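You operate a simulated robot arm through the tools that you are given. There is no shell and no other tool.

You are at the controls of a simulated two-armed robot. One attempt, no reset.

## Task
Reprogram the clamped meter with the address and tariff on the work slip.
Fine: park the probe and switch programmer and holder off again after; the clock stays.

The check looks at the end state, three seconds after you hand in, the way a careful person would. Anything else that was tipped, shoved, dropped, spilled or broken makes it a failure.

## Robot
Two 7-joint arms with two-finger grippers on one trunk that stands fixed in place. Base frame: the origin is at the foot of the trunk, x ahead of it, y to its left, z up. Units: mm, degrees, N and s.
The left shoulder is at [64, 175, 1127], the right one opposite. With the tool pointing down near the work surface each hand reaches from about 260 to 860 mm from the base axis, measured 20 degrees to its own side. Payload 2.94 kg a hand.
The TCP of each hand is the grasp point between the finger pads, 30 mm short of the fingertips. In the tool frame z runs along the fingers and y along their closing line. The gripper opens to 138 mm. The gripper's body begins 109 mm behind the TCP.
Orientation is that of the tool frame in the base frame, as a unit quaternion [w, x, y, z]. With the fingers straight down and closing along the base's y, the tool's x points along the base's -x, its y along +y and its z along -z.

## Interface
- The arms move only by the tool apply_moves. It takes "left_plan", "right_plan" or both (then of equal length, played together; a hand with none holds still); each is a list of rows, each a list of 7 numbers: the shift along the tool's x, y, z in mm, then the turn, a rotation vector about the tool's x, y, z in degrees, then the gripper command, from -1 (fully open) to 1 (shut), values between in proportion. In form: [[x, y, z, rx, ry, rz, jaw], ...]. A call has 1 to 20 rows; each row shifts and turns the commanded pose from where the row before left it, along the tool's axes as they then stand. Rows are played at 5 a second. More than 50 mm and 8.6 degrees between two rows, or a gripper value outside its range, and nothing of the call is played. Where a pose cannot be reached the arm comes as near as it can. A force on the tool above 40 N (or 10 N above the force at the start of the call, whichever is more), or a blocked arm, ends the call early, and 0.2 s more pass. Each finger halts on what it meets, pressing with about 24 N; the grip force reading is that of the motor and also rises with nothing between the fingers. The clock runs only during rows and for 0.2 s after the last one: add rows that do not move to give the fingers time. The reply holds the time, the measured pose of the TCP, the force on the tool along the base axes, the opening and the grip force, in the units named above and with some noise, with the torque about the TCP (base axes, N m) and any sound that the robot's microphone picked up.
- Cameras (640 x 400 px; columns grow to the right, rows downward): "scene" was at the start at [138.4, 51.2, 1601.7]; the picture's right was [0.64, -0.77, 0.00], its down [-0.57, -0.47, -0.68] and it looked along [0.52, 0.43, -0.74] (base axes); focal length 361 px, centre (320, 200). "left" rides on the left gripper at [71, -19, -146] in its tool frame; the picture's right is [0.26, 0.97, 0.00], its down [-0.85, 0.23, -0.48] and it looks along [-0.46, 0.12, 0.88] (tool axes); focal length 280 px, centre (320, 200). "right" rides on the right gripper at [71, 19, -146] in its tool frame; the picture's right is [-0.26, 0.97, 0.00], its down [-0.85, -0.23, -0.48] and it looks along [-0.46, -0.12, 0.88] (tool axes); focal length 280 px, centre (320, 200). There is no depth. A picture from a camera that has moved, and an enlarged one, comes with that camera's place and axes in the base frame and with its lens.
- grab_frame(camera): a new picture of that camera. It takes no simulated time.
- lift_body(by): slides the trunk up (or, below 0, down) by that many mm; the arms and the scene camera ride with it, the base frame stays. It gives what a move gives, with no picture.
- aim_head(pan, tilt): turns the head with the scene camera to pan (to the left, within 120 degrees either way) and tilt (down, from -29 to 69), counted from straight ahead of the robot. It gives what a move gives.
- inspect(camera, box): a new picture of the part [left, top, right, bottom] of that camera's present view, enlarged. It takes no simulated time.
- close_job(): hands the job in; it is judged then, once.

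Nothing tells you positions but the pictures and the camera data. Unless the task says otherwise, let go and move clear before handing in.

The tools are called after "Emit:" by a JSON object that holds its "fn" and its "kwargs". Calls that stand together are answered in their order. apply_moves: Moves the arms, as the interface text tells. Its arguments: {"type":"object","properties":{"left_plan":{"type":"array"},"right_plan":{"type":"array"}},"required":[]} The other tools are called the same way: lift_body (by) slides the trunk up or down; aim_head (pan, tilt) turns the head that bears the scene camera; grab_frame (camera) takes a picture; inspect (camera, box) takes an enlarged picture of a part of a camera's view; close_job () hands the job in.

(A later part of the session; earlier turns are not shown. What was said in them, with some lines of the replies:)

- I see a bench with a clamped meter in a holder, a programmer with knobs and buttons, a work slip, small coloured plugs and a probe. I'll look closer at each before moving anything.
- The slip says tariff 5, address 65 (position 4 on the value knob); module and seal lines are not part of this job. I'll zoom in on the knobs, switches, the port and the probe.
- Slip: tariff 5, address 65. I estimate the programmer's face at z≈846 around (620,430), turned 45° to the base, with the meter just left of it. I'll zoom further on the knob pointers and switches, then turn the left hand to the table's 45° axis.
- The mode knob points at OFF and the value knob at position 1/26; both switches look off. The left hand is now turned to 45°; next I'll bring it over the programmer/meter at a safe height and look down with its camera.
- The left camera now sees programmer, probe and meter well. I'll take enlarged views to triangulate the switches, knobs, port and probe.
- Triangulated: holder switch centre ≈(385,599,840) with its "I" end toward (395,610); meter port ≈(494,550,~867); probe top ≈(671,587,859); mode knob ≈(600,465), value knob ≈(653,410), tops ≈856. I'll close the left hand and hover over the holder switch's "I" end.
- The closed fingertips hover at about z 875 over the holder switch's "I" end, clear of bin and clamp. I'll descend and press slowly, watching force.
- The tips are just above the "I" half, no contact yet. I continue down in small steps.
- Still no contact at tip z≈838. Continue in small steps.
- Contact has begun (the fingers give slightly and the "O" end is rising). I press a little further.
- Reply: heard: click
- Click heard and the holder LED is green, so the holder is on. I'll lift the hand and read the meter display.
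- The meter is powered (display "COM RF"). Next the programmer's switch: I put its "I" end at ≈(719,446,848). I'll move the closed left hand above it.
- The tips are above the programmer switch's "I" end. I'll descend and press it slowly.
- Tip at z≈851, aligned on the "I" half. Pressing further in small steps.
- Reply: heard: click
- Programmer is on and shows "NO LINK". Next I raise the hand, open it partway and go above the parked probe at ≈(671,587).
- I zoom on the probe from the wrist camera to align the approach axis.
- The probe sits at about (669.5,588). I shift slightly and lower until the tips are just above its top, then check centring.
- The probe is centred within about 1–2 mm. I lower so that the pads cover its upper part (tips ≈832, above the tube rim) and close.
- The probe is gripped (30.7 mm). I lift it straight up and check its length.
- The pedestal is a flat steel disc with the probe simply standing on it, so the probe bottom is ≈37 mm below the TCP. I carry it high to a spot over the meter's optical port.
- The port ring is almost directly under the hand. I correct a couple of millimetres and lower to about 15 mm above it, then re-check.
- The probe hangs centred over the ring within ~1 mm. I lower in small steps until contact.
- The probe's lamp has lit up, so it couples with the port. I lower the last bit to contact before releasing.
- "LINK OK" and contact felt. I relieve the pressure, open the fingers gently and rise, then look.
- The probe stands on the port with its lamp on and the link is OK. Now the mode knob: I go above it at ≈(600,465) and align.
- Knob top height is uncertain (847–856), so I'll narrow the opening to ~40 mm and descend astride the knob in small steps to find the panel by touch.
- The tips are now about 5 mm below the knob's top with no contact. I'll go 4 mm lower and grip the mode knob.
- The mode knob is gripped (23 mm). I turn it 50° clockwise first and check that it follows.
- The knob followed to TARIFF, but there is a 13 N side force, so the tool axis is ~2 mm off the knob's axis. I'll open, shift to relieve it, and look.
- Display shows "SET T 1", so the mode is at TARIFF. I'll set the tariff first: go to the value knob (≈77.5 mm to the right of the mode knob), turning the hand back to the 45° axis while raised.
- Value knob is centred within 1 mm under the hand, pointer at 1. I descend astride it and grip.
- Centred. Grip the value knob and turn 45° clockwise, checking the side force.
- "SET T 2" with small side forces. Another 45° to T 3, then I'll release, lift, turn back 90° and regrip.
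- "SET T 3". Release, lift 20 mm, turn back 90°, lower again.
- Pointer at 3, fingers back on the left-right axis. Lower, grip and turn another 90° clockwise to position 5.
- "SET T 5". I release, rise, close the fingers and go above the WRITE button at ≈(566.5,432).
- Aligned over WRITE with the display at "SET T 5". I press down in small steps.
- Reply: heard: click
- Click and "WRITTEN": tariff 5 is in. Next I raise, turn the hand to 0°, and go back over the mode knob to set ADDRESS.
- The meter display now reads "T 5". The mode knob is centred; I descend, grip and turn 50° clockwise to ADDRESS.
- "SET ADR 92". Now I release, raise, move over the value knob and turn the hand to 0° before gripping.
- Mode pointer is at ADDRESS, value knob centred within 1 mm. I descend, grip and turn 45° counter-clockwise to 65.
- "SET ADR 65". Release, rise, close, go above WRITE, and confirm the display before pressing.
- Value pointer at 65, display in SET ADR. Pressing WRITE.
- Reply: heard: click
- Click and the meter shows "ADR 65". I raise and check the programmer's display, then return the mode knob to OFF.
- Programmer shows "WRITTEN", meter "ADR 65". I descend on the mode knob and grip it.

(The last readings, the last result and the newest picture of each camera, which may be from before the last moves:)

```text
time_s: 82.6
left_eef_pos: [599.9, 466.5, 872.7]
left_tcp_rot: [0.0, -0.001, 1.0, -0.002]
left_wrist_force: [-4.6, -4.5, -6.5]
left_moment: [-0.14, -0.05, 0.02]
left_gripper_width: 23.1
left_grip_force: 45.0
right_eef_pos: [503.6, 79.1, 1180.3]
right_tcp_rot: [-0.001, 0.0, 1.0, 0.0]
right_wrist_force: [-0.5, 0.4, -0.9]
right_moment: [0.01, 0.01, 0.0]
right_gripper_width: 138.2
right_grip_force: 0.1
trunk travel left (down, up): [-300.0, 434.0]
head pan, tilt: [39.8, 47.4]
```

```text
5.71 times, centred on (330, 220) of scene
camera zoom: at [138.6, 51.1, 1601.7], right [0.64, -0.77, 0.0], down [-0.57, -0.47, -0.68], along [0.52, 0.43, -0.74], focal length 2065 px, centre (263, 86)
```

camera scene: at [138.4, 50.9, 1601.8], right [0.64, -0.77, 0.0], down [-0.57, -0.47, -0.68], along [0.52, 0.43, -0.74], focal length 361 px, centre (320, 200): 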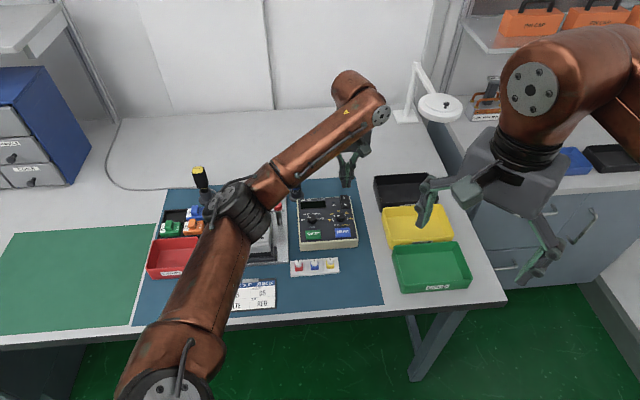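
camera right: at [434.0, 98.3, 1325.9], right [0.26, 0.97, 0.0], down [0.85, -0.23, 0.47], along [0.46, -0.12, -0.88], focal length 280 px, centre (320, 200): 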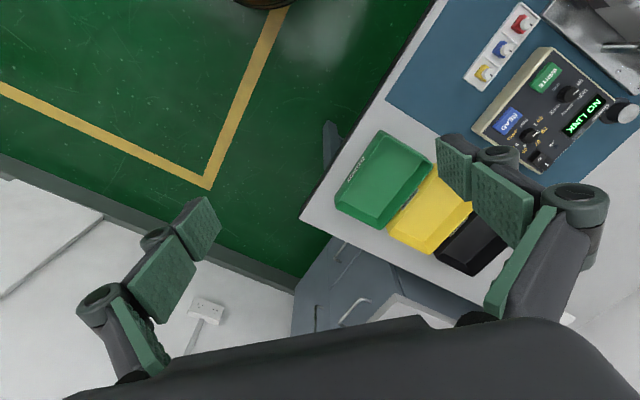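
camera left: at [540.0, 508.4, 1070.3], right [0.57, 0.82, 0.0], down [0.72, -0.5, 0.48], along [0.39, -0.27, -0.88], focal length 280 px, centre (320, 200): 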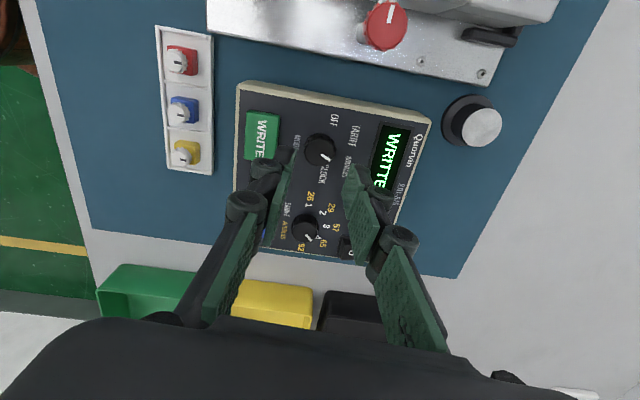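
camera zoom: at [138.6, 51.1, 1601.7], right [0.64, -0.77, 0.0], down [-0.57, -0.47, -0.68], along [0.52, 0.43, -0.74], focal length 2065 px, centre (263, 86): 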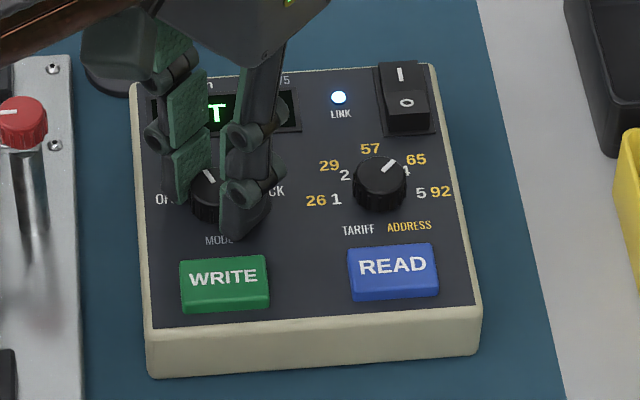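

Now at TARIFF; another 50° counter-clockwise to OFF with a small correction.

Emit:
{"fn": "apply_moves", "kwargs": {"left_plan": [[0.3, -0.6, 0, 0, 0, 0, 0.8], [0, 0, 0, 0, 0, -8.333, 0.8], [0, 0, 0, 0, 0, -8.333, 0.8], [0, 0, 0, 0, 0, -8.333, 0.8], [0, 0, 0, 0, 0, -8.333, 0.8], [0, 0, 0, 0, 0, -8.333, 0.8], [0, 0, 0, 0, 0, -8.333, 0.8], [0, 0, 0, 0, 0, 0, 0.8]]}}

Emit:
{"fn": "inspect", "kwargs": {"camera": "scene", "box": [290, 185, 370, 255]}}

```text
time_s: 84.4
left_eef_pos: [600.9, 466.9, 871.9]
left_tcp_rot: [-0.001, -0.423, 0.906, 0.0]
left_wrist_force: [-1.3, -1.7, -6.2]
left_moment: [0.17, -0.08, -0.02]
left_gripper_width: 23.3
left_grip_force: 44.9
right_eef_pos: [504.0, 80.0, 1180.4]
right_tcp_rot: [-0.001, 0.0, 1.0, 0.0]
right_wrist_force: [0.0, 0.5, 1.1]
right_moment: [-0.02, 0.0, 0.0]
right_gripper_width: 138.1
right_grip_force: 0.1
trunk travel left (down, up): [-300.0, 434.0]
head pan, tilt: [39.8, 47.4]
```

```text
5.71 times, centred on (330, 220) of scene
camera zoom: at [139.0, 51.5, 1601.6], right [0.64, -0.77, 0.0], down [-0.57, -0.47, -0.68], along [0.52, 0.43, -0.74], focal length 2065 px, centre (263, 86)
```

zoom: 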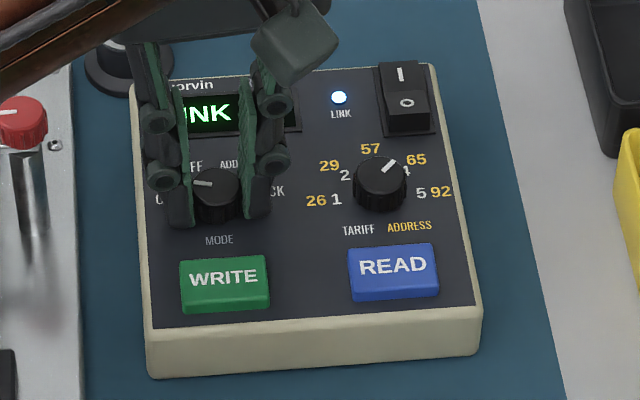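

Mode is back at OFF ("LINK OK"). I release, raise, and go back above the probe on the meter.

Emit:
{"fn": "apply_moves", "kwargs": {"left_plan": [[0, 0, 0, 0, 0, 0, 0.5], [0, 0, 0, 0, 0, 0, 0.48], [0, 0, -15, 0, 0, 0, 0.48], [0, 0, -35, 0, 0, 0, 0.48], [0, 0, -40, 0, 0, 0, 0.3], [0, 0, 0, 0, 0, 5, 0.1], [3.1, 33.2, 0, 0, 0, 0, 0.1], [3.1, 33.2, 0, 0, 0, 0, 0.1], [3.1, 33.2, 0, 0, 0, 0, 0.1], [3.2, 33.1, 0, 0, 0, 0, 0.1], [0, 0, 0, 0, 0, 0, 0.1]]}}

Emit:
{"fn": "grab_frame", "kwargs": {"camera": "left"}}

Emit:
{"fn": "inspect", "kwargs": {"camera": "left", "box": [270, 90, 370, 190]}}

Emit:
{"fn": "inspect", "kwargs": {"camera": "scene", "box": [220, 170, 370, 260]}}

```text
time_s: 86.8
left_eef_pos: [498.3, 550.8, 963.4]
left_tcp_rot: [0.0, -0.381, 0.924, 0.0]
left_wrist_force: [-0.3, -0.7, -0.3]
left_moment: [0.01, 0.01, 0.01]
left_gripper_width: 62.2
left_grip_force: 0.1
right_eef_pos: [505.7, 78.5, 1179.1]
right_tcp_rot: [-0.001, 0.0, 1.0, 0.0]
right_wrist_force: [-0.5, 0.0, -0.3]
right_moment: [0.0, -0.02, 0.01]
right_gripper_width: 138.0
right_grip_force: 0.1
trunk travel left (down, up): [-300.0, 434.0]
head pan, tilt: [39.8, 47.4]
```

```text
taken
camera left: at [460.9, 488.5, 1109.6], right [-0.87, 0.5, 0.0], down [0.44, 0.76, 0.48], along [0.24, 0.41, -0.88], focal length 280 px, centre (320, 200)
```

left: 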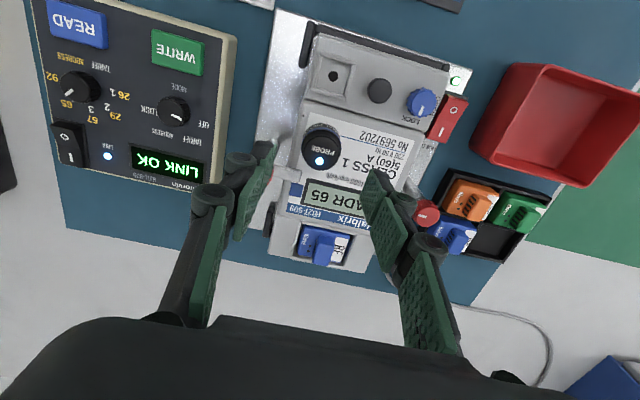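

```text
4.00 times, centred on (320, 140) of left
camera zoom: at [460.9, 488.5, 1109.6], right [-0.87, 0.5, 0.0], down [0.44, 0.76, 0.48], along [0.24, 0.41, -0.88], focal length 1122 px, centre (320, 440)
```

zoom: 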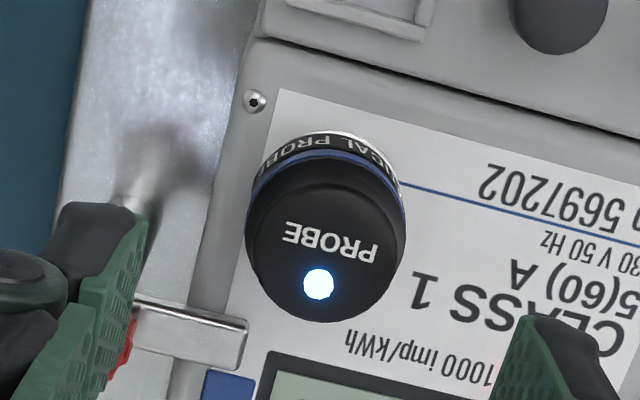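

```text
4.27 times, centred on (295, 215) of scene
camera zoom: at [139.4, 51.1, 1601.6], right [0.64, -0.77, 0.0], down [-0.57, -0.47, -0.68], along [0.52, 0.43, -0.74], focal length 1542 px, centre (427, 136)
```

zoom: 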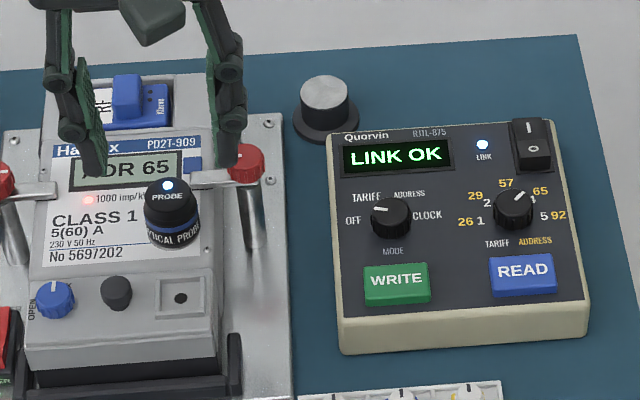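

The probe stands where I left it (offset ≤1 mm). I descend the exact 59.5 mm to the release height and grip it.

Emit:
{"fn": "apply_moves", "kwargs": {"left_plan": [[0.2, 0.5, 20, 0, 0, 0, 0.1], [0, 0, 20, 0, 0, 0, 0.1], [0, 0, 10, 0, 0, 0, 0.1], [0, 0, 6, 0, 0, 0, 0.1], [0, 0, 3.5, 0, 0, 0, 0.1], [0, 0, 0, 0, 0, 0, 0.1], [0, 0, 0, 0, 0, 0, 0.4], [0, 0, 0, 0, 0, 0, 1], [0, 0, 0, 0, 0, 0, 1], [0, 0, 0, 0, 0, 0, 1], [0, 0, 0, 0, 0, 0, 1]]}}

Emit:
{"fn": "inspect", "kwargs": {"camera": "scene", "box": [230, 180, 300, 235]}}

Emit:
{"fn": "inspect", "kwargs": {"camera": "left", "box": [260, 110, 380, 230]}}

```text
time_s: 89.2
left_eef_pos: [496.5, 550.9, 903.4]
left_tcp_rot: [0.0, -0.383, 0.924, 0.0]
left_wrist_force: [0.1, -0.4, -0.2]
left_moment: [0.01, -0.02, 0.01]
left_gripper_width: 30.8
left_grip_force: 22.2
right_eef_pos: [503.6, 78.7, 1181.0]
right_tcp_rot: [-0.001, 0.0, 1.0, 0.001]
right_wrist_force: [0.1, 0.1, 0.1]
right_moment: [-0.02, 0.01, -0.03]
right_gripper_width: 138.0
right_grip_force: 0.1
trunk travel left (down, up): [-300.0, 434.0]
head pan, tilt: [39.8, 47.4]
```

```text
7.27 times, centred on (265, 208) of scene
camera zoom: at [138.5, 51.3, 1601.7], right [0.64, -0.77, 0.0], down [-0.57, -0.47, -0.68], along [0.52, 0.43, -0.74], focal length 2628 px, centre (720, 146)
```

zoom: 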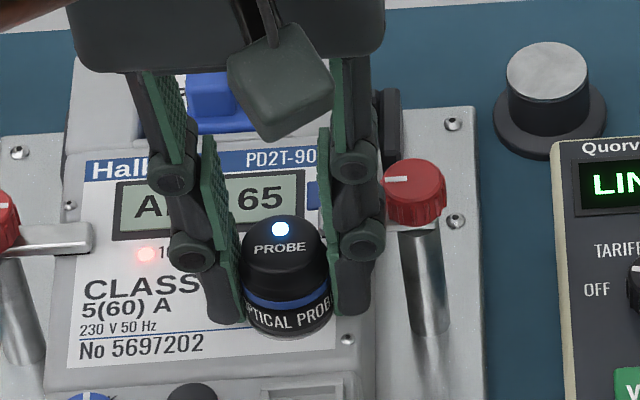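

```text
3.33 times, centred on (320, 170) of left
camera zoom: at [460.1, 488.1, 1050.4], right [-0.87, 0.5, 0.0], down [0.44, 0.76, 0.48], along [0.24, 0.41, -0.88], focal length 935 px, centre (320, 300)
```

zoom: 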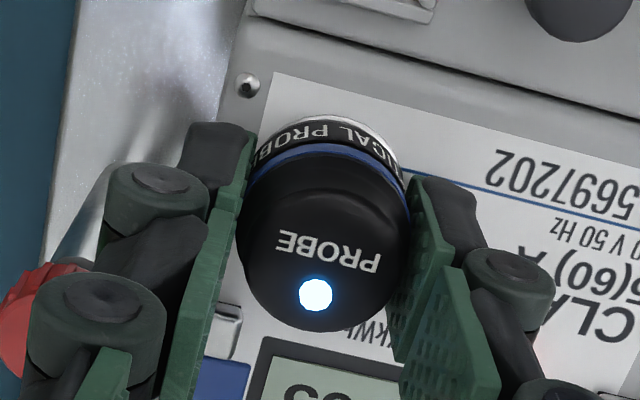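

The probe is gripped again (30.8 mm). I lift it straight off and retrace to above the steel pedestal.

Emit:
{"fn": "apply_moves", "kwargs": {"left_plan": [[0, 0, -5, 0, 0, 0, 1], [0, 0, -15, 0, 0, 0, 1], [0, 0, -20, 0, 0, 0, 1], [0, 0, -30, 0, 0, 0, 1], [-29.8, -19.24, 0, 0, 0, 0, 1], [-29.8, -19.24, 0, 0, 0, 0, 1], [-29.8, -19.24, 0, 0, 0, 0, 1], [-29.8, -19.24, 0, 0, 0, 0, 1], [-29.8, -19.24, 0, 0, 0, 0, 1], [0, 0, 0, 0, 0, 0, 1]]}}

Emit:
{"fn": "grab_frame", "kwargs": {"camera": "left"}}

Emit:
{"fn": "inspect", "kwargs": {"camera": "scene", "box": [220, 130, 370, 260]}}

```text
time_s: 91.4
left_eef_pos: [670.8, 589.4, 973.4]
left_tcp_rot: [0.001, -0.383, 0.924, -0.001]
left_wrist_force: [-0.5, -0.7, -0.6]
left_moment: [0.0, -0.03, 0.0]
left_gripper_width: 30.7
left_grip_force: 21.9
right_eef_pos: [503.9, 80.2, 1181.6]
right_tcp_rot: [0.0, -0.001, 1.0, 0.0]
right_wrist_force: [-1.7, -0.2, -0.2]
right_moment: [0.0, -0.03, -0.01]
right_gripper_width: 138.2
right_grip_force: 0.1
trunk travel left (down, up): [-300.0, 434.0]
head pan, tilt: [39.8, 47.4]
```

```text
taken
camera left: at [633.3, 526.3, 1120.3], right [-0.87, 0.5, 0.0], down [0.44, 0.76, 0.48], along [0.24, 0.41, -0.88], focal length 280 px, centre (320, 200)
```

left: 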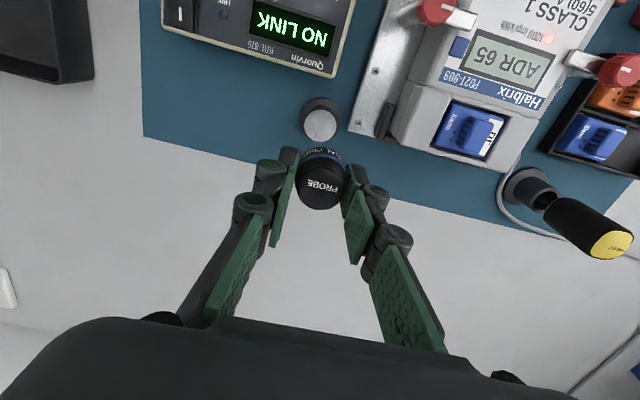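

```text
3.08 times, centred on (295, 195) of scene
camera zoom: at [137.7, 52.1, 1601.8], right [0.64, -0.77, 0.0], down [-0.57, -0.47, -0.68], along [0.52, 0.43, -0.74], focal length 1112 px, centre (397, 215)
```

zoom: 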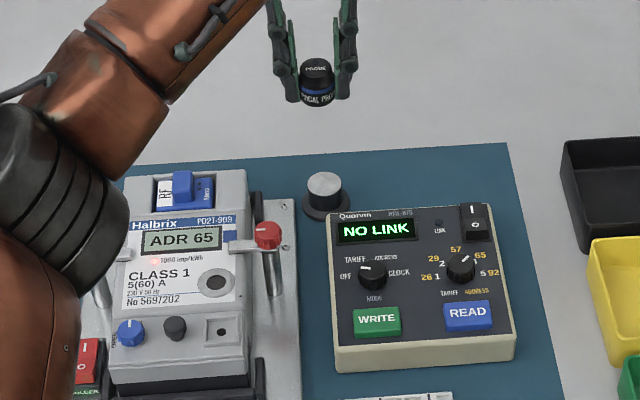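

"NO LINK" as expected, meter still "ADR 65". I lower the probe towards the pedestal, stopping ~20 mm above to check.

Emit:
{"fn": "apply_moves", "kwargs": {"left_plan": [[0, 0, 25, 0, 0, 0, 1], [0, 0, 25, 0, 0, 0, 1], [0, 0, 25, 0, 0, 0, 1], [0, 0, 18, 0, 0, 0, 1], [0, 0, 0, 0, 0, 0, 1]]}}

Emit:
{"fn": "inspect", "kwargs": {"camera": "left", "box": [260, 90, 380, 220]}}

Emit:
{"fn": "inspect", "kwargs": {"camera": "scene", "box": [275, 155, 325, 210]}}

```text
time_s: 92.6
left_eef_pos: [669.2, 589.2, 880.0]
left_tcp_rot: [-0.001, -0.384, 0.923, 0.0]
left_wrist_force: [-0.4, -0.2, -0.5]
left_moment: [-0.01, -0.01, 0.01]
left_gripper_width: 30.8
left_grip_force: 22.3
right_eef_pos: [504.1, 78.5, 1182.0]
right_tcp_rot: [-0.002, 0.0, 1.0, 0.0]
right_wrist_force: [-0.7, -0.2, -0.2]
right_moment: [-0.04, -0.01, 0.01]
right_gripper_width: 137.8
right_grip_force: 0.0
trunk travel left (down, up): [-300.0, 434.0]
head pan, tilt: [39.8, 47.4]
```

```text
3.08 times, centred on (320, 155) of left
camera zoom: at [632.7, 525.5, 1026.8], right [-0.87, 0.5, 0.0], down [0.44, 0.76, 0.48], along [0.24, 0.41, -0.88], focal length 863 px, centre (320, 338)
```

zoom: 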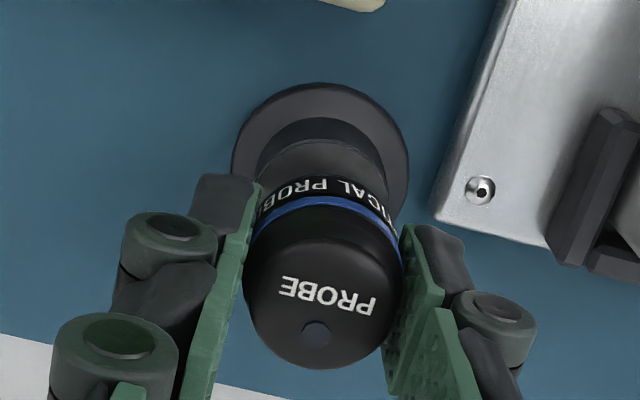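

```text
7.27 times, centred on (300, 182) of scene
camera zoom: at [138.4, 51.1, 1601.8], right [0.64, -0.77, 0.0], down [-0.57, -0.47, -0.68], along [0.52, 0.43, -0.74], focal length 2628 px, centre (466, 327)
```

zoom: 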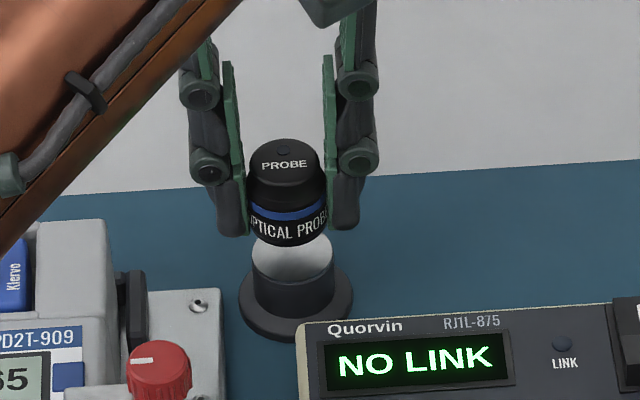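

Emit:
{"fn": "apply_moves", "kwargs": {"left_plan": [[0, 0, 8, 0, 0, 0, 1], [0, 0, 5, 0, 0, 0, 1], [0, 0, 2, 0, 0, 0, 1], [0, 0, 1.5, 0, 0, 0, 1], [0, 0, 1, 0, 0, 0, 1], [0, 0, 0, 0, 0, 0, 1]]}}

Emit:
{"fn": "inspect", "kwargs": {"camera": "scene", "box": [275, 155, 325, 210]}}

```text
time_s: 94.0
left_eef_pos: [670.2, 589.0, 862.6]
left_tcp_rot: [0.0, -0.383, 0.924, 0.0]
left_wrist_force: [-0.3, 0.3, -0.5]
left_moment: [0.03, -0.01, -0.02]
left_gripper_width: 30.8
left_grip_force: 22.4
right_eef_pos: [505.0, 78.8, 1179.0]
right_tcp_rot: [0.0, 0.001, 1.0, 0.0]
right_wrist_force: [0.4, 0.4, -1.5]
right_moment: [0.0, -0.01, 0.05]
right_gripper_width: 137.8
right_grip_force: 0.0
trunk travel left (down, up): [-300.0, 434.0]
head pan, tilt: [39.8, 47.4]
```

```text
7.27 times, centred on (300, 182) of scene
camera zoom: at [138.8, 51.5, 1601.7], right [0.64, -0.77, 0.0], down [-0.57, -0.47, -0.68], along [0.52, 0.43, -0.74], focal length 2628 px, centre (466, 327)
```

zoom: 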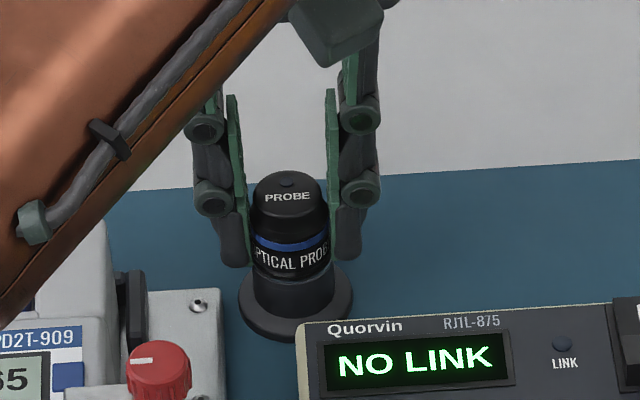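

Almost on the pedestal; no contact force yet. A few more half-millimetre steps until contact.

Emit:
{"fn": "apply_moves", "kwargs": {"left_plan": [[0, 0, 0.7, 0, 0, 0, 1], [0, 0, 0.7, 0, 0, 0, 1], [0, 0, 0, 0, 0, 0, 1]]}}

```text
time_s: 94.8
left_eef_pos: [670.8, 588.1, 861.6]
left_tcp_rot: [0.001, -0.382, 0.924, 0.001]
left_wrist_force: [0.9, 0.1, 3.2]
left_moment: [0.04, 0.04, -0.03]
left_gripper_width: 30.7
left_grip_force: 22.1
right_eef_pos: [503.7, 78.3, 1180.4]
right_tcp_rot: [-0.001, 0.0, 1.0, 0.0]
right_wrist_force: [1.3, 0.8, 0.0]
right_moment: [0.05, -0.02, 0.0]
right_gripper_width: 138.1
right_grip_force: 0.1
trunk travel left (down, up): [-300.0, 434.0]
head pan, tilt: [39.8, 47.4]
```

Contact (3 N). I open gently and rise clear.

Emit:
{"fn": "apply_moves", "kwargs": {"left_plan": [[0, 0, 0, 0, 0, 0, 0.45], [0, 0, 0, 0, 0, 0, 0.3], [0, 0, 0, 0, 0, 0, 0.1], [0, 0, 0, 0, 0, 0, 0.1], [0, 0, -10, 0, 0, 0, 0.1], [0, 0, -20, 0, 0, 0, 0.1], [0, 0, -40, 0, 0, 0, 0.1], [0, 0, -40, 0, 0, 0, 0.1], [0, 0, 0, 0, 0, 0, 0.1]]}}

Emit:
{"fn": "inspect", "kwargs": {"camera": "scene", "box": [260, 150, 360, 230]}}

Emit:
{"fn": "inspect", "kwargs": {"camera": "left", "box": [270, 80, 370, 170]}}

```text
time_s: 96.8
left_eef_pos: [670.8, 588.5, 971.0]
left_tcp_rot: [-0.001, -0.383, 0.924, 0.0]
left_wrist_force: [0.7, 0.5, -0.3]
left_moment: [-0.06, 0.0, 0.01]
left_gripper_width: 62.1
left_grip_force: 0.0
right_eef_pos: [505.9, 78.1, 1181.6]
right_tcp_rot: [-0.001, 0.0, 1.0, 0.0]
right_wrist_force: [0.1, 0.2, -0.4]
right_moment: [-0.01, 0.02, 0.01]
right_gripper_width: 138.0
right_grip_force: 0.0
trunk travel left (down, up): [-300.0, 434.0]
head pan, tilt: [39.8, 47.4]
```

```text
5.00 times, centred on (310, 190) of scene
camera zoom: at [139.5, 52.0, 1601.5], right [0.64, -0.77, 0.0], down [-0.57, -0.47, -0.68], along [0.52, 0.43, -0.74], focal length 1807 px, centre (370, 250)
```

zoom: 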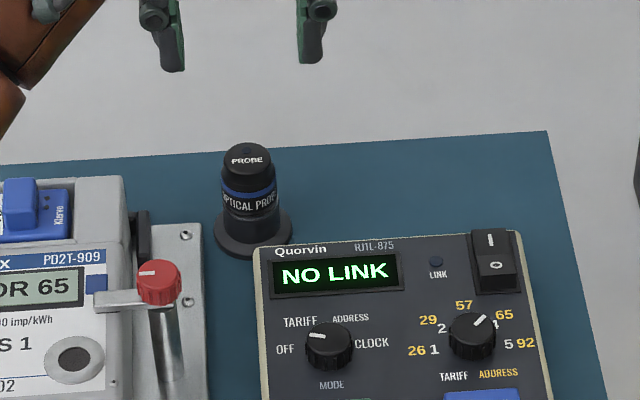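

```text
4.44 times, centred on (320, 125) of left
camera zoom: at [633.9, 525.2, 1117.3], right [-0.87, 0.5, 0.0], down [0.44, 0.76, 0.47], along [0.24, 0.41, -0.88], focal length 1246 px, centre (320, 533)
```

zoom: 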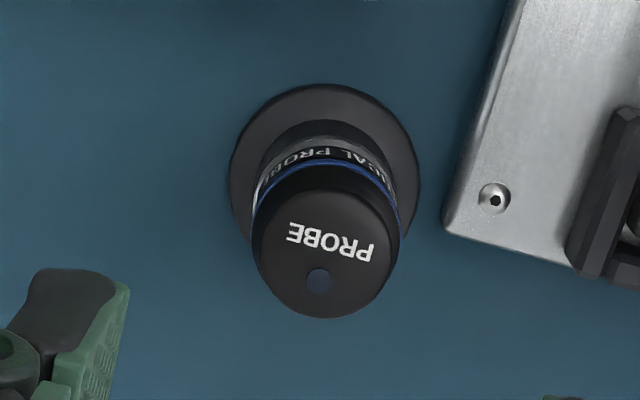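

The probe is parked straight on its pedestal. Now the programmer's switch-off: closed fingers go above the "O" end at ≈(700,426.5).

Emit:
{"fn": "apply_moves", "kwargs": {"left_plan": [[23.45, -34.15, 0, 0, 0, 0, 1], [23.45, -34.15, 0, 0, 0, 0, 1], [23.45, -34.15, 0, 0, 0, 0, 1], [23.45, -34.15, 0, 0, 0, 0, 1], [0, 0, 20, 0, 0, 0, 1], [0, 0, 20, 0, 0, 0, 1], [0, 0, 15, 0, 0, 0, 1], [0, 0, 10, 0, 0, 0, 1], [0, 0, 0, 0, 0, 0, 1]]}}

Emit:
{"fn": "inspect", "kwargs": {"camera": "left", "box": [250, 60, 390, 210]}}

Emit:
{"fn": "inspect", "kwargs": {"camera": "scene", "box": [285, 170, 375, 235]}}

```text
time_s: 98.8
left_eef_pos: [700.5, 425.0, 905.8]
left_tcp_rot: [0.0, -0.383, 0.924, 0.0]
left_wrist_force: [0.2, -0.4, -0.1]
left_moment: [-0.03, 0.02, 0.01]
left_gripper_width: 0.0
left_grip_force: 23.8
right_eef_pos: [503.8, 77.8, 1181.0]
right_tcp_rot: [-0.001, 0.0, 1.0, 0.0]
right_wrist_force: [-0.3, 0.3, 0.5]
right_moment: [-0.03, -0.03, -0.01]
right_gripper_width: 138.0
right_grip_force: 0.1
trunk travel left (down, up): [-300.0, 434.0]
head pan, tilt: [39.8, 47.4]
```

```text
2.67 times, centred on (320, 135) of left
camera zoom: at [663.0, 362.0, 1053.1], right [-0.87, 0.5, 0.0], down [0.44, 0.76, 0.48], along [0.24, 0.41, -0.88], focal length 748 px, centre (320, 373)
```

zoom: 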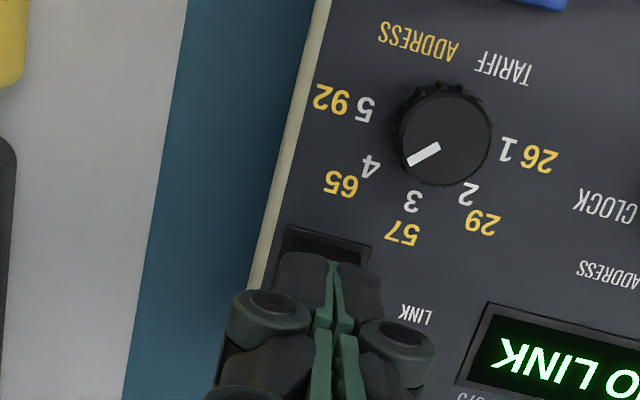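

```text
6.15 times, centred on (330, 202) of scene
camera zoom: at [138.4, 50.9, 1601.8], right [0.64, -0.77, 0.0], down [-0.57, -0.47, -0.68], along [0.52, 0.43, -0.74], focal length 2224 px, centre (258, 185)
```

zoom: 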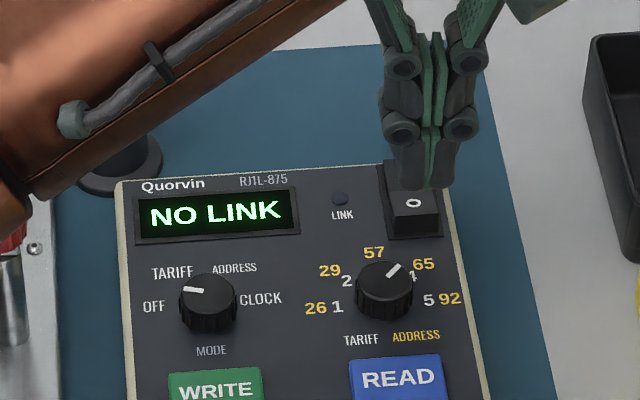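

Aligned over the "O" half. Descending and pressing slowly.

Emit:
{"fn": "apply_moves", "kwargs": {"left_plan": [[0, 0, 10, 0, 0, 0, 1], [0, 0, 8, 0, 0, 0, 1], [0, 0, 4, 0, 0, 0, 1], [0, 0, 3, 0, 0, 0, 1], [0, 0, 2, 0, 0, 0, 1], [0, 0, 2, 0, 0, 0, 1], [0, 0, 2, 0, 0, 0, 1], [0, 0, 0, 0, 0, 0, 1]]}}

Emit:
{"fn": "inspect", "kwargs": {"camera": "scene", "box": [285, 170, 375, 235]}}

```text
time_s: 100.6
left_eef_pos: [700.7, 425.9, 875.6]
left_tcp_rot: [0.0, -0.383, 0.924, 0.001]
left_wrist_force: [1.2, -0.2, 0.6]
left_moment: [0.01, -0.01, -0.01]
left_gripper_width: 0.0
left_grip_force: 28.3
right_eef_pos: [504.2, 77.8, 1181.0]
right_tcp_rot: [-0.001, 0.0, 1.0, 0.001]
right_wrist_force: [-0.1, 0.2, 0.3]
right_moment: [0.0, -0.04, -0.02]
right_gripper_width: 138.0
right_grip_force: 0.0
trunk travel left (down, up): [-300.0, 434.0]
head pan, tilt: [39.8, 47.4]
heard: click
```

```text
6.15 times, centred on (330, 202) of scene
camera zoom: at [138.5, 51.0, 1601.7], right [0.64, -0.77, 0.0], down [-0.57, -0.47, -0.68], along [0.52, 0.43, -0.74], focal length 2224 px, centre (258, 185)
```

zoom: 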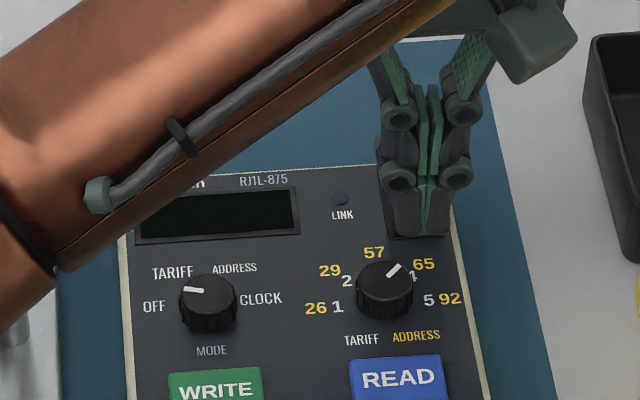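

Click, display dark: programmer is off. Next I raise and travel to above the holder switch's "O" end at ≈(374,590).

Emit:
{"fn": "apply_moves", "kwargs": {"left_plan": [[0, 0, -10, 0, 0, 0, 1], [0, 0, -40, 0, 0, 0, 1], [0, 0, -40, 0, 0, 0, 1], [0, 0, -35, 0, 0, 0, 1], [12.64, 38.59, 0, 0, 0, 0, 1], [12.64, 38.59, 0, 0, 0, 0, 1], [12.64, 38.59, 0, 0, 0, 0, 1], [12.64, 38.59, 0, 0, 0, 0, 1], [12.64, 38.59, 0, 0, 0, 0, 1], [12.64, 38.59, 0, 0, 0, 0, 1], [12.64, 38.59, 0, 0, 0, 0, 1], [12.64, 38.59, 0, 0, 0, 0, 1], [12.64, 38.59, 0, 0, 0, 0, 1], [0, 0, 30, 0, 0, 0, 1], [0, 0, 30, 0, 0, 0, 1], [0, 0, 30, 0, 0, 0, 1], [0, 0, 0, 0, 0, 0, 1]]}}

Emit:
{"fn": "inspect", "kwargs": {"camera": "left", "box": [220, 20, 440, 220]}}

Emit:
{"fn": "inspect", "kwargs": {"camera": "scene", "box": [190, 190, 290, 275]}}

Emit:
{"fn": "inspect", "kwargs": {"camera": "scene", "box": [285, 165, 375, 245]}}

```text
time_s: 104.2
left_eef_pos: [374.8, 591.8, 909.5]
left_tcp_rot: [0.0, -0.383, 0.924, 0.0]
left_wrist_force: [0.2, -0.4, 0.3]
left_moment: [-0.01, 0.01, 0.02]
left_gripper_width: 0.0
left_grip_force: 28.4
right_eef_pos: [504.1, 78.0, 1181.2]
right_tcp_rot: [-0.002, 0.0, 1.0, 0.0]
right_wrist_force: [-1.0, -0.4, 0.1]
right_moment: [0.01, 0.0, -0.04]
right_gripper_width: 138.0
right_grip_force: 0.0
trunk travel left (down, up): [-300.0, 434.0]
head pan, tilt: [39.8, 47.4]
```

```text
2.00 times, centred on (330, 120) of left
camera zoom: at [336.8, 528.2, 1056.8], right [-0.87, 0.5, 0.0], down [0.44, 0.76, 0.48], along [0.24, 0.41, -0.88], focal length 561 px, centre (300, 360)
```

zoom: 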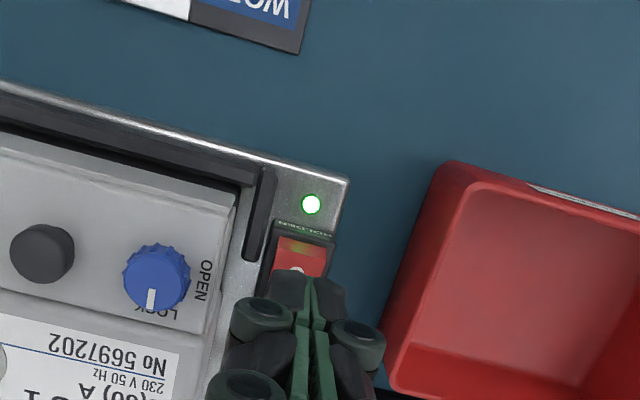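

```text
4.71 times, centred on (240, 232) of scene
camera zoom: at [138.2, 51.1, 1601.8], right [0.64, -0.77, 0.0], down [-0.57, -0.47, -0.68], along [0.52, 0.43, -0.74], focal length 1700 px, centre (696, 47)
```

zoom: 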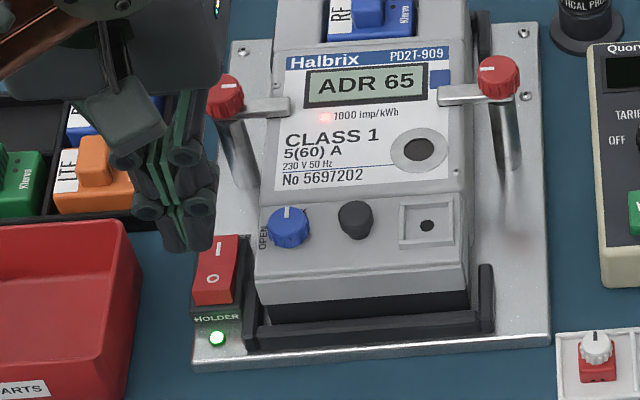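

```text
5.00 times, centred on (330, 205) of scene
camera zoom: at [138.2, 51.1, 1601.8], right [0.64, -0.77, 0.0], down [-0.57, -0.47, -0.68], along [0.52, 0.43, -0.74], focal length 1807 px, centre (270, 175)
```

zoom: 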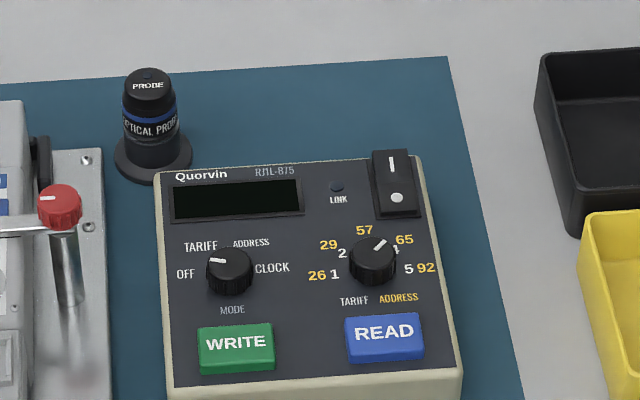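

The hand is over the holder switch; the wrist view says to go 3 mm further toward the "O" edge. Then I press slowly.

Emit:
{"fn": "apply_moves", "kwargs": {"left_plan": [[3, 0, 10, 0, 0, 0, 1], [0, 0, 10, 0, 0, 0, 1], [0, 0, 10, 0, 0, 0, 1], [0, 0, 5, 0, 0, 0, 1], [0, 0, 2, 0, 0, 0, 1], [0, 0, 2, 0, 0, 0, 1], [0, 0, 0, 0, 0, 0, 1]]}}

Emit:
{"fn": "inspect", "kwargs": {"camera": "scene", "box": [195, 215, 265, 265]}}

Emit:
{"fn": "inspect", "kwargs": {"camera": "left", "box": [230, 40, 410, 200]}}

```text
time_s: 105.8
left_eef_pos: [372.7, 588.9, 870.6]
left_tcp_rot: [0.0, -0.383, 0.924, 0.0]
left_wrist_force: [-0.6, 0.6, 0.4]
left_moment: [0.01, -0.04, -0.01]
left_gripper_width: 0.0
left_grip_force: 28.5
right_eef_pos: [504.5, 77.9, 1179.9]
right_tcp_rot: [-0.001, 0.0, 1.0, 0.0]
right_wrist_force: [0.0, -0.7, 0.2]
right_moment: [-0.02, 0.0, 0.01]
right_gripper_width: 138.1
right_grip_force: 0.0
trunk travel left (down, up): [-300.0, 434.0]
head pan, tilt: [39.8, 47.4]
```

```text
8.00 times, centred on (230, 240) of scene
camera zoom: at [138.3, 51.1, 1601.7], right [0.64, -0.77, 0.0], down [-0.57, -0.47, -0.68], along [0.52, 0.43, -0.74], focal length 2891 px, centre (1040, -120)
```

zoom: 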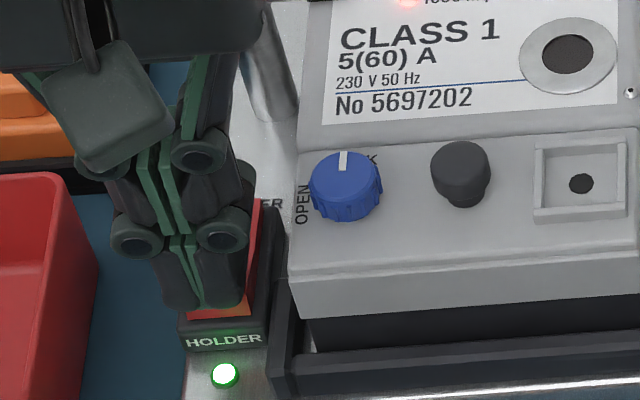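

```text
2.50 times, centred on (320, 120) of left
camera zoom: at [334.9, 525.5, 1018.0], right [-0.87, 0.5, 0.0], down [0.44, 0.76, 0.48], along [0.24, 0.41, -0.88], focal length 701 px, centre (320, 400)
```

zoom: 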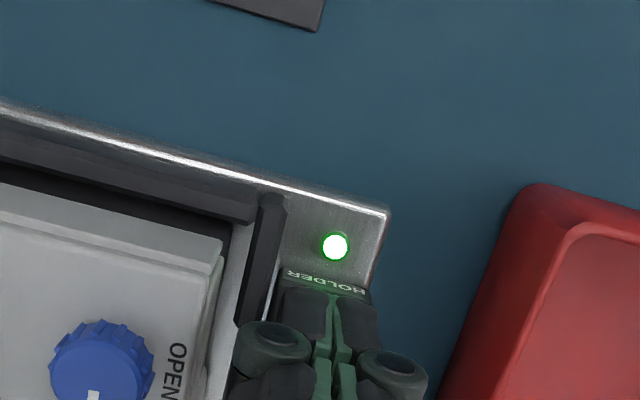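

Tips just above the raised "O" end, still on the rocker. Pressing on.

Emit:
{"fn": "apply_moves", "kwargs": {"left_plan": [[0, -0.5, 2, 0, 0, 0, 1], [0, 0, 2, 0, 0, 0, 1], [0, 0, 2, 0, 0, 0, 1], [0, 0, 2, 0, 0, 0, 1], [0, 0, 0, 0, 0, 0, 1]]}}

Emit:
{"fn": "inspect", "kwargs": {"camera": "scene", "box": [195, 215, 265, 265]}}

```text
time_s: 107.0
left_eef_pos: [373.1, 588.4, 862.9]
left_tcp_rot: [0.0, -0.383, 0.924, 0.001]
left_wrist_force: [0.3, -1.3, 1.8]
left_moment: [0.0, -0.01, 0.0]
left_gripper_width: 6.0
left_grip_force: 28.4
right_eef_pos: [504.9, 78.3, 1180.4]
right_tcp_rot: [-0.001, 0.0, 1.0, 0.0]
right_wrist_force: [-0.2, -0.3, 0.5]
right_moment: [0.02, -0.02, 0.02]
right_gripper_width: 137.7
right_grip_force: 0.1
trunk travel left (down, up): [-300.0, 434.0]
head pan, tilt: [39.8, 47.4]
```

```text
8.00 times, centred on (230, 240) of scene
camera zoom: at [138.2, 50.9, 1601.7], right [0.64, -0.77, 0.0], down [-0.57, -0.47, -0.68], along [0.52, 0.43, -0.74], focal length 2891 px, centre (1040, -120)
```

zoom: 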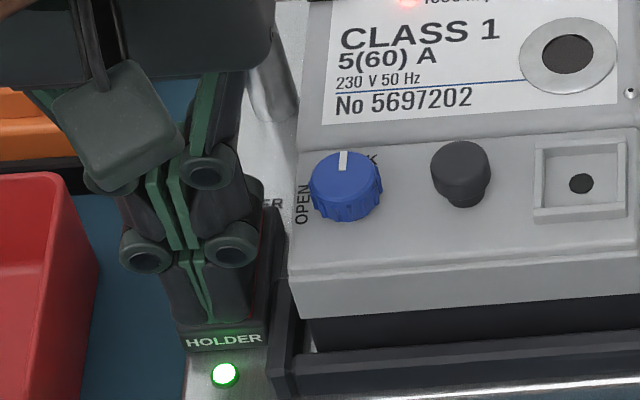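

Emit:
{"fn": "apply_moves", "kwargs": {"left_plan": [[0, 0, 2, 0, 0, 0, 1], [0, 0, 2, 0, 0, 0, 1], [0, 0, 0, 0, 0, 0, 1]]}}

Emit:
{"fn": "inspect", "kwargs": {"camera": "scene", "box": [195, 215, 265, 265]}}

```text
time_s: 107.8
left_eef_pos: [372.5, 588.2, 859.3]
left_tcp_rot: [0.0, -0.383, 0.924, 0.0]
left_wrist_force: [-0.7, -0.1, 0.1]
left_moment: [-0.01, -0.01, 0.01]
left_gripper_width: 0.0
left_grip_force: 28.4
right_eef_pos: [504.8, 78.7, 1179.9]
right_tcp_rot: [-0.002, 0.0, 1.0, 0.0]
right_wrist_force: [-0.4, -0.2, 0.3]
right_moment: [-0.04, 0.0, 0.0]
right_gripper_width: 138.1
right_grip_force: 0.1
trunk travel left (down, up): [-300.0, 434.0]
head pan, tilt: [39.8, 47.4]
heard: click
```

```text
8.00 times, centred on (230, 240) of scene
camera zoom: at [138.3, 51.1, 1601.7], right [0.64, -0.77, 0.0], down [-0.57, -0.47, -0.68], along [0.52, 0.43, -0.74], focal length 2891 px, centre (1040, -120)
```

zoom: 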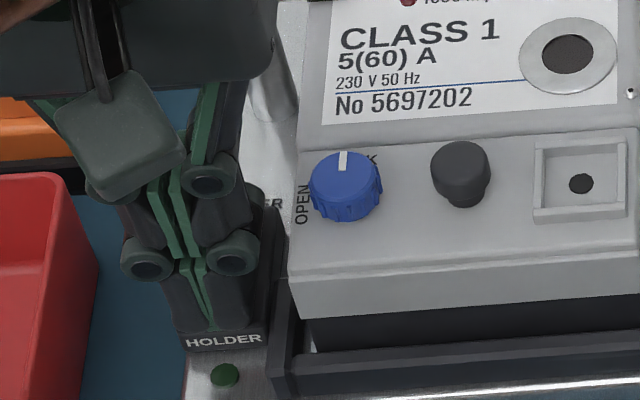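

Click, holder LED dark: the holder is off. I raise the hand straight up and back clear, then check the whole scene.

Emit:
{"fn": "apply_moves", "kwargs": {"left_plan": [[0, 0, -10, 0, 0, 0, 1], [0, 0, -30, 0, 0, 0, 1], [0, 0, -45, 0, 0, 0, 1], [0, 0, -45, 0, 0, 0, 1], [0, 0, -45, 0, 0, 0, 1], [0, 0, -45, 0, 0, 0, 1], [0, 0, -45, 0, 0, 0, 1], [0, 0, 0, 0, 0, 0, 1]]}}

Emit:
{"fn": "grab_frame", "kwargs": {"camera": "scene"}}

Emit:
{"fn": "inspect", "kwargs": {"camera": "scene", "box": [195, 170, 295, 275]}}

Emit:
{"fn": "inspect", "kwargs": {"camera": "scene", "box": [285, 165, 375, 245]}}

Emit:
{"fn": "grab_frame", "kwargs": {"camera": "left"}}

```text
time_s: 109.6
left_eef_pos: [371.9, 588.6, 1124.2]
left_tcp_rot: [-0.001, -0.383, 0.924, 0.0]
left_wrist_force: [0.6, 0.9, 0.7]
left_moment: [-0.01, -0.03, -0.01]
left_gripper_width: 0.1
left_grip_force: 28.7
right_eef_pos: [504.5, 79.6, 1180.1]
right_tcp_rot: [-0.001, -0.001, 1.0, -0.001]
right_wrist_force: [-0.3, 0.7, -0.2]
right_moment: [-0.06, 0.02, -0.01]
right_gripper_width: 137.9
right_grip_force: 0.0
trunk travel left (down, up): [-300.0, 434.0]
head pan, tilt: [39.8, 47.4]
```

```text
taken
camera scene: at [139.0, 52.2, 1601.5], right [0.64, -0.77, 0.0], down [-0.57, -0.47, -0.68], along [0.52, 0.43, -0.74], focal length 361 px, centre (320, 200)
```

scene: 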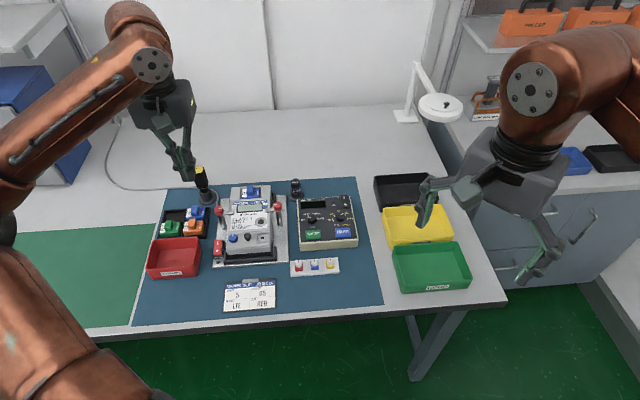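

```text
3.81 times, centred on (245, 222) of scene
camera zoom: at [139.0, 52.2, 1601.5], right [0.64, -0.77, 0.0], down [-0.57, -0.47, -0.68], along [0.52, 0.43, -0.74], focal length 1377 px, centre (606, 114)
```

zoom: 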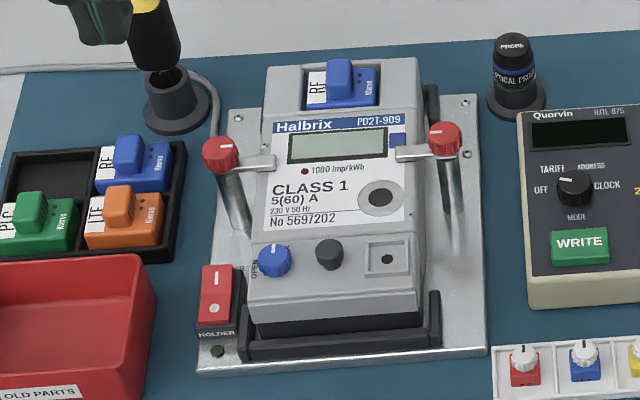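

```text
5.00 times, centred on (330, 205) of scene
camera zoom: at [139.0, 52.2, 1601.5], right [0.64, -0.77, 0.0], down [-0.57, -0.47, -0.68], along [0.52, 0.43, -0.74], focal length 1807 px, centre (270, 175)
```

zoom: 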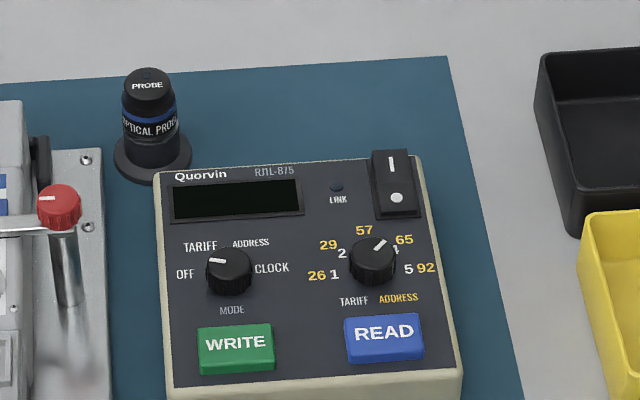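

```text
taken
camera left: at [335.3, 525.6, 1271.1], right [-0.87, 0.5, 0.0], down [0.44, 0.76, 0.47], along [0.24, 0.41, -0.88], focal length 280 px, centre (320, 200)
```

left: 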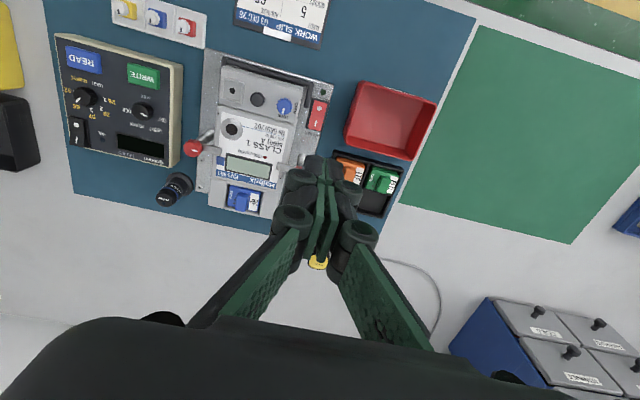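

Both displays and LEDs are dark, the probe is parked and the hand is clear. One last comparison with the starting view to make sure nothing was shoved.

Emit:
{"fn": "inspect", "kwargs": {"camera": "scene", "box": [298, 192, 360, 250]}}

Emit:
{"fn": "inspect", "kwargs": {"camera": "scene", "box": [140, 160, 230, 280]}}

Emit:
{"fn": "inspect", "kwargs": {"camera": "scene", "box": [283, 172, 313, 204]}}

```text
6.90 times, centred on (329, 221) of scene
camera zoom: at [139.0, 52.2, 1601.5], right [0.64, -0.77, 0.0], down [-0.57, -0.47, -0.68], along [0.52, 0.43, -0.74], focal length 2492 px, centre (258, 55)
```

zoom: 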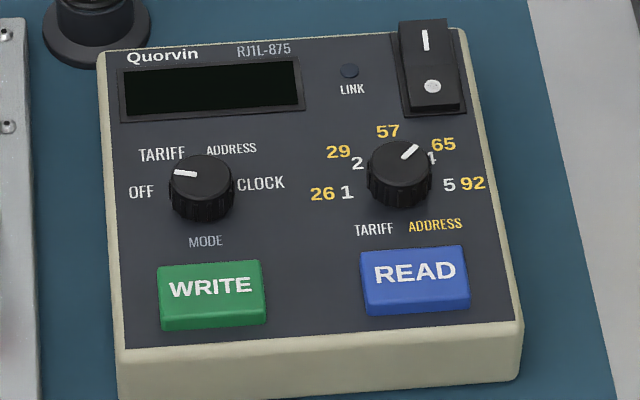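

```text
3.33 times, centred on (185, 220) of scene
camera zoom: at [139.0, 52.2, 1601.5], right [0.64, -0.77, 0.0], down [-0.57, -0.47, -0.68], along [0.52, 0.43, -0.74], focal length 1204 px, centre (770, 133)
```

zoom: 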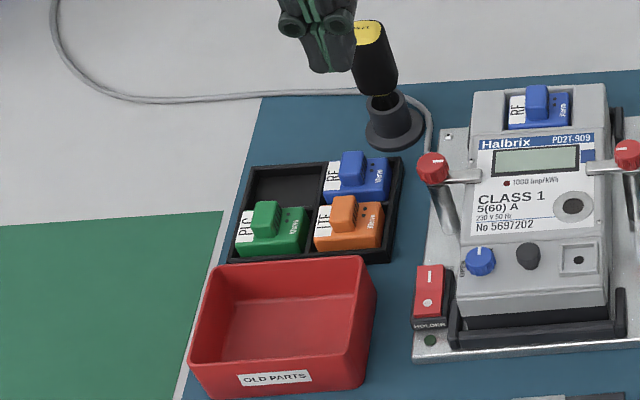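

```text
12.50 times, centred on (298, 188) of scene
camera zoom: at [139.0, 52.2, 1601.5], right [0.64, -0.77, 0.0], down [-0.57, -0.47, -0.68], along [0.52, 0.43, -0.74], focal length 4517 px, centre (595, 350)
```

zoom: 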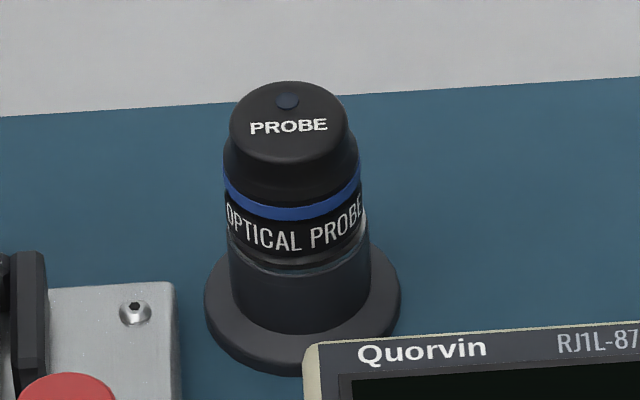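

Everything stands where it began: the programmer, trays and meter have not moved, the probe is on its pedestal, and both switches are off. The meter took tariff 5 and address 65, and the clock was not written. I'm handing in.

Emit:
{"fn": "close_job", "kwargs": {}}

```text
The job is handed in.
```

The meter is reprogrammed to tariff 5 and address 65, and I've handed the job in. The programmer showed "WRITTEN" after each write, and the meter then displayed "T 5" and "ADR 65".

- **Clock:** I never selected the clock setting, so it is unchanged.
- **Probe:** It is parked upright on its pedestal.
- **Power:** The programmer and holder are both switched off; I heard each switch click and their lights and displays went dark.
- **Knobs:** The programmer's mode knob is back at OFF. The value knob is still at 65; it was at 26 when I started.
- **Everything else:** The before-and-after camera views show nothing else on the bench moved or tipped. The left hand is raised clear of the bench and the right arm was never used.

I did not do a separate read-back with the READ button.
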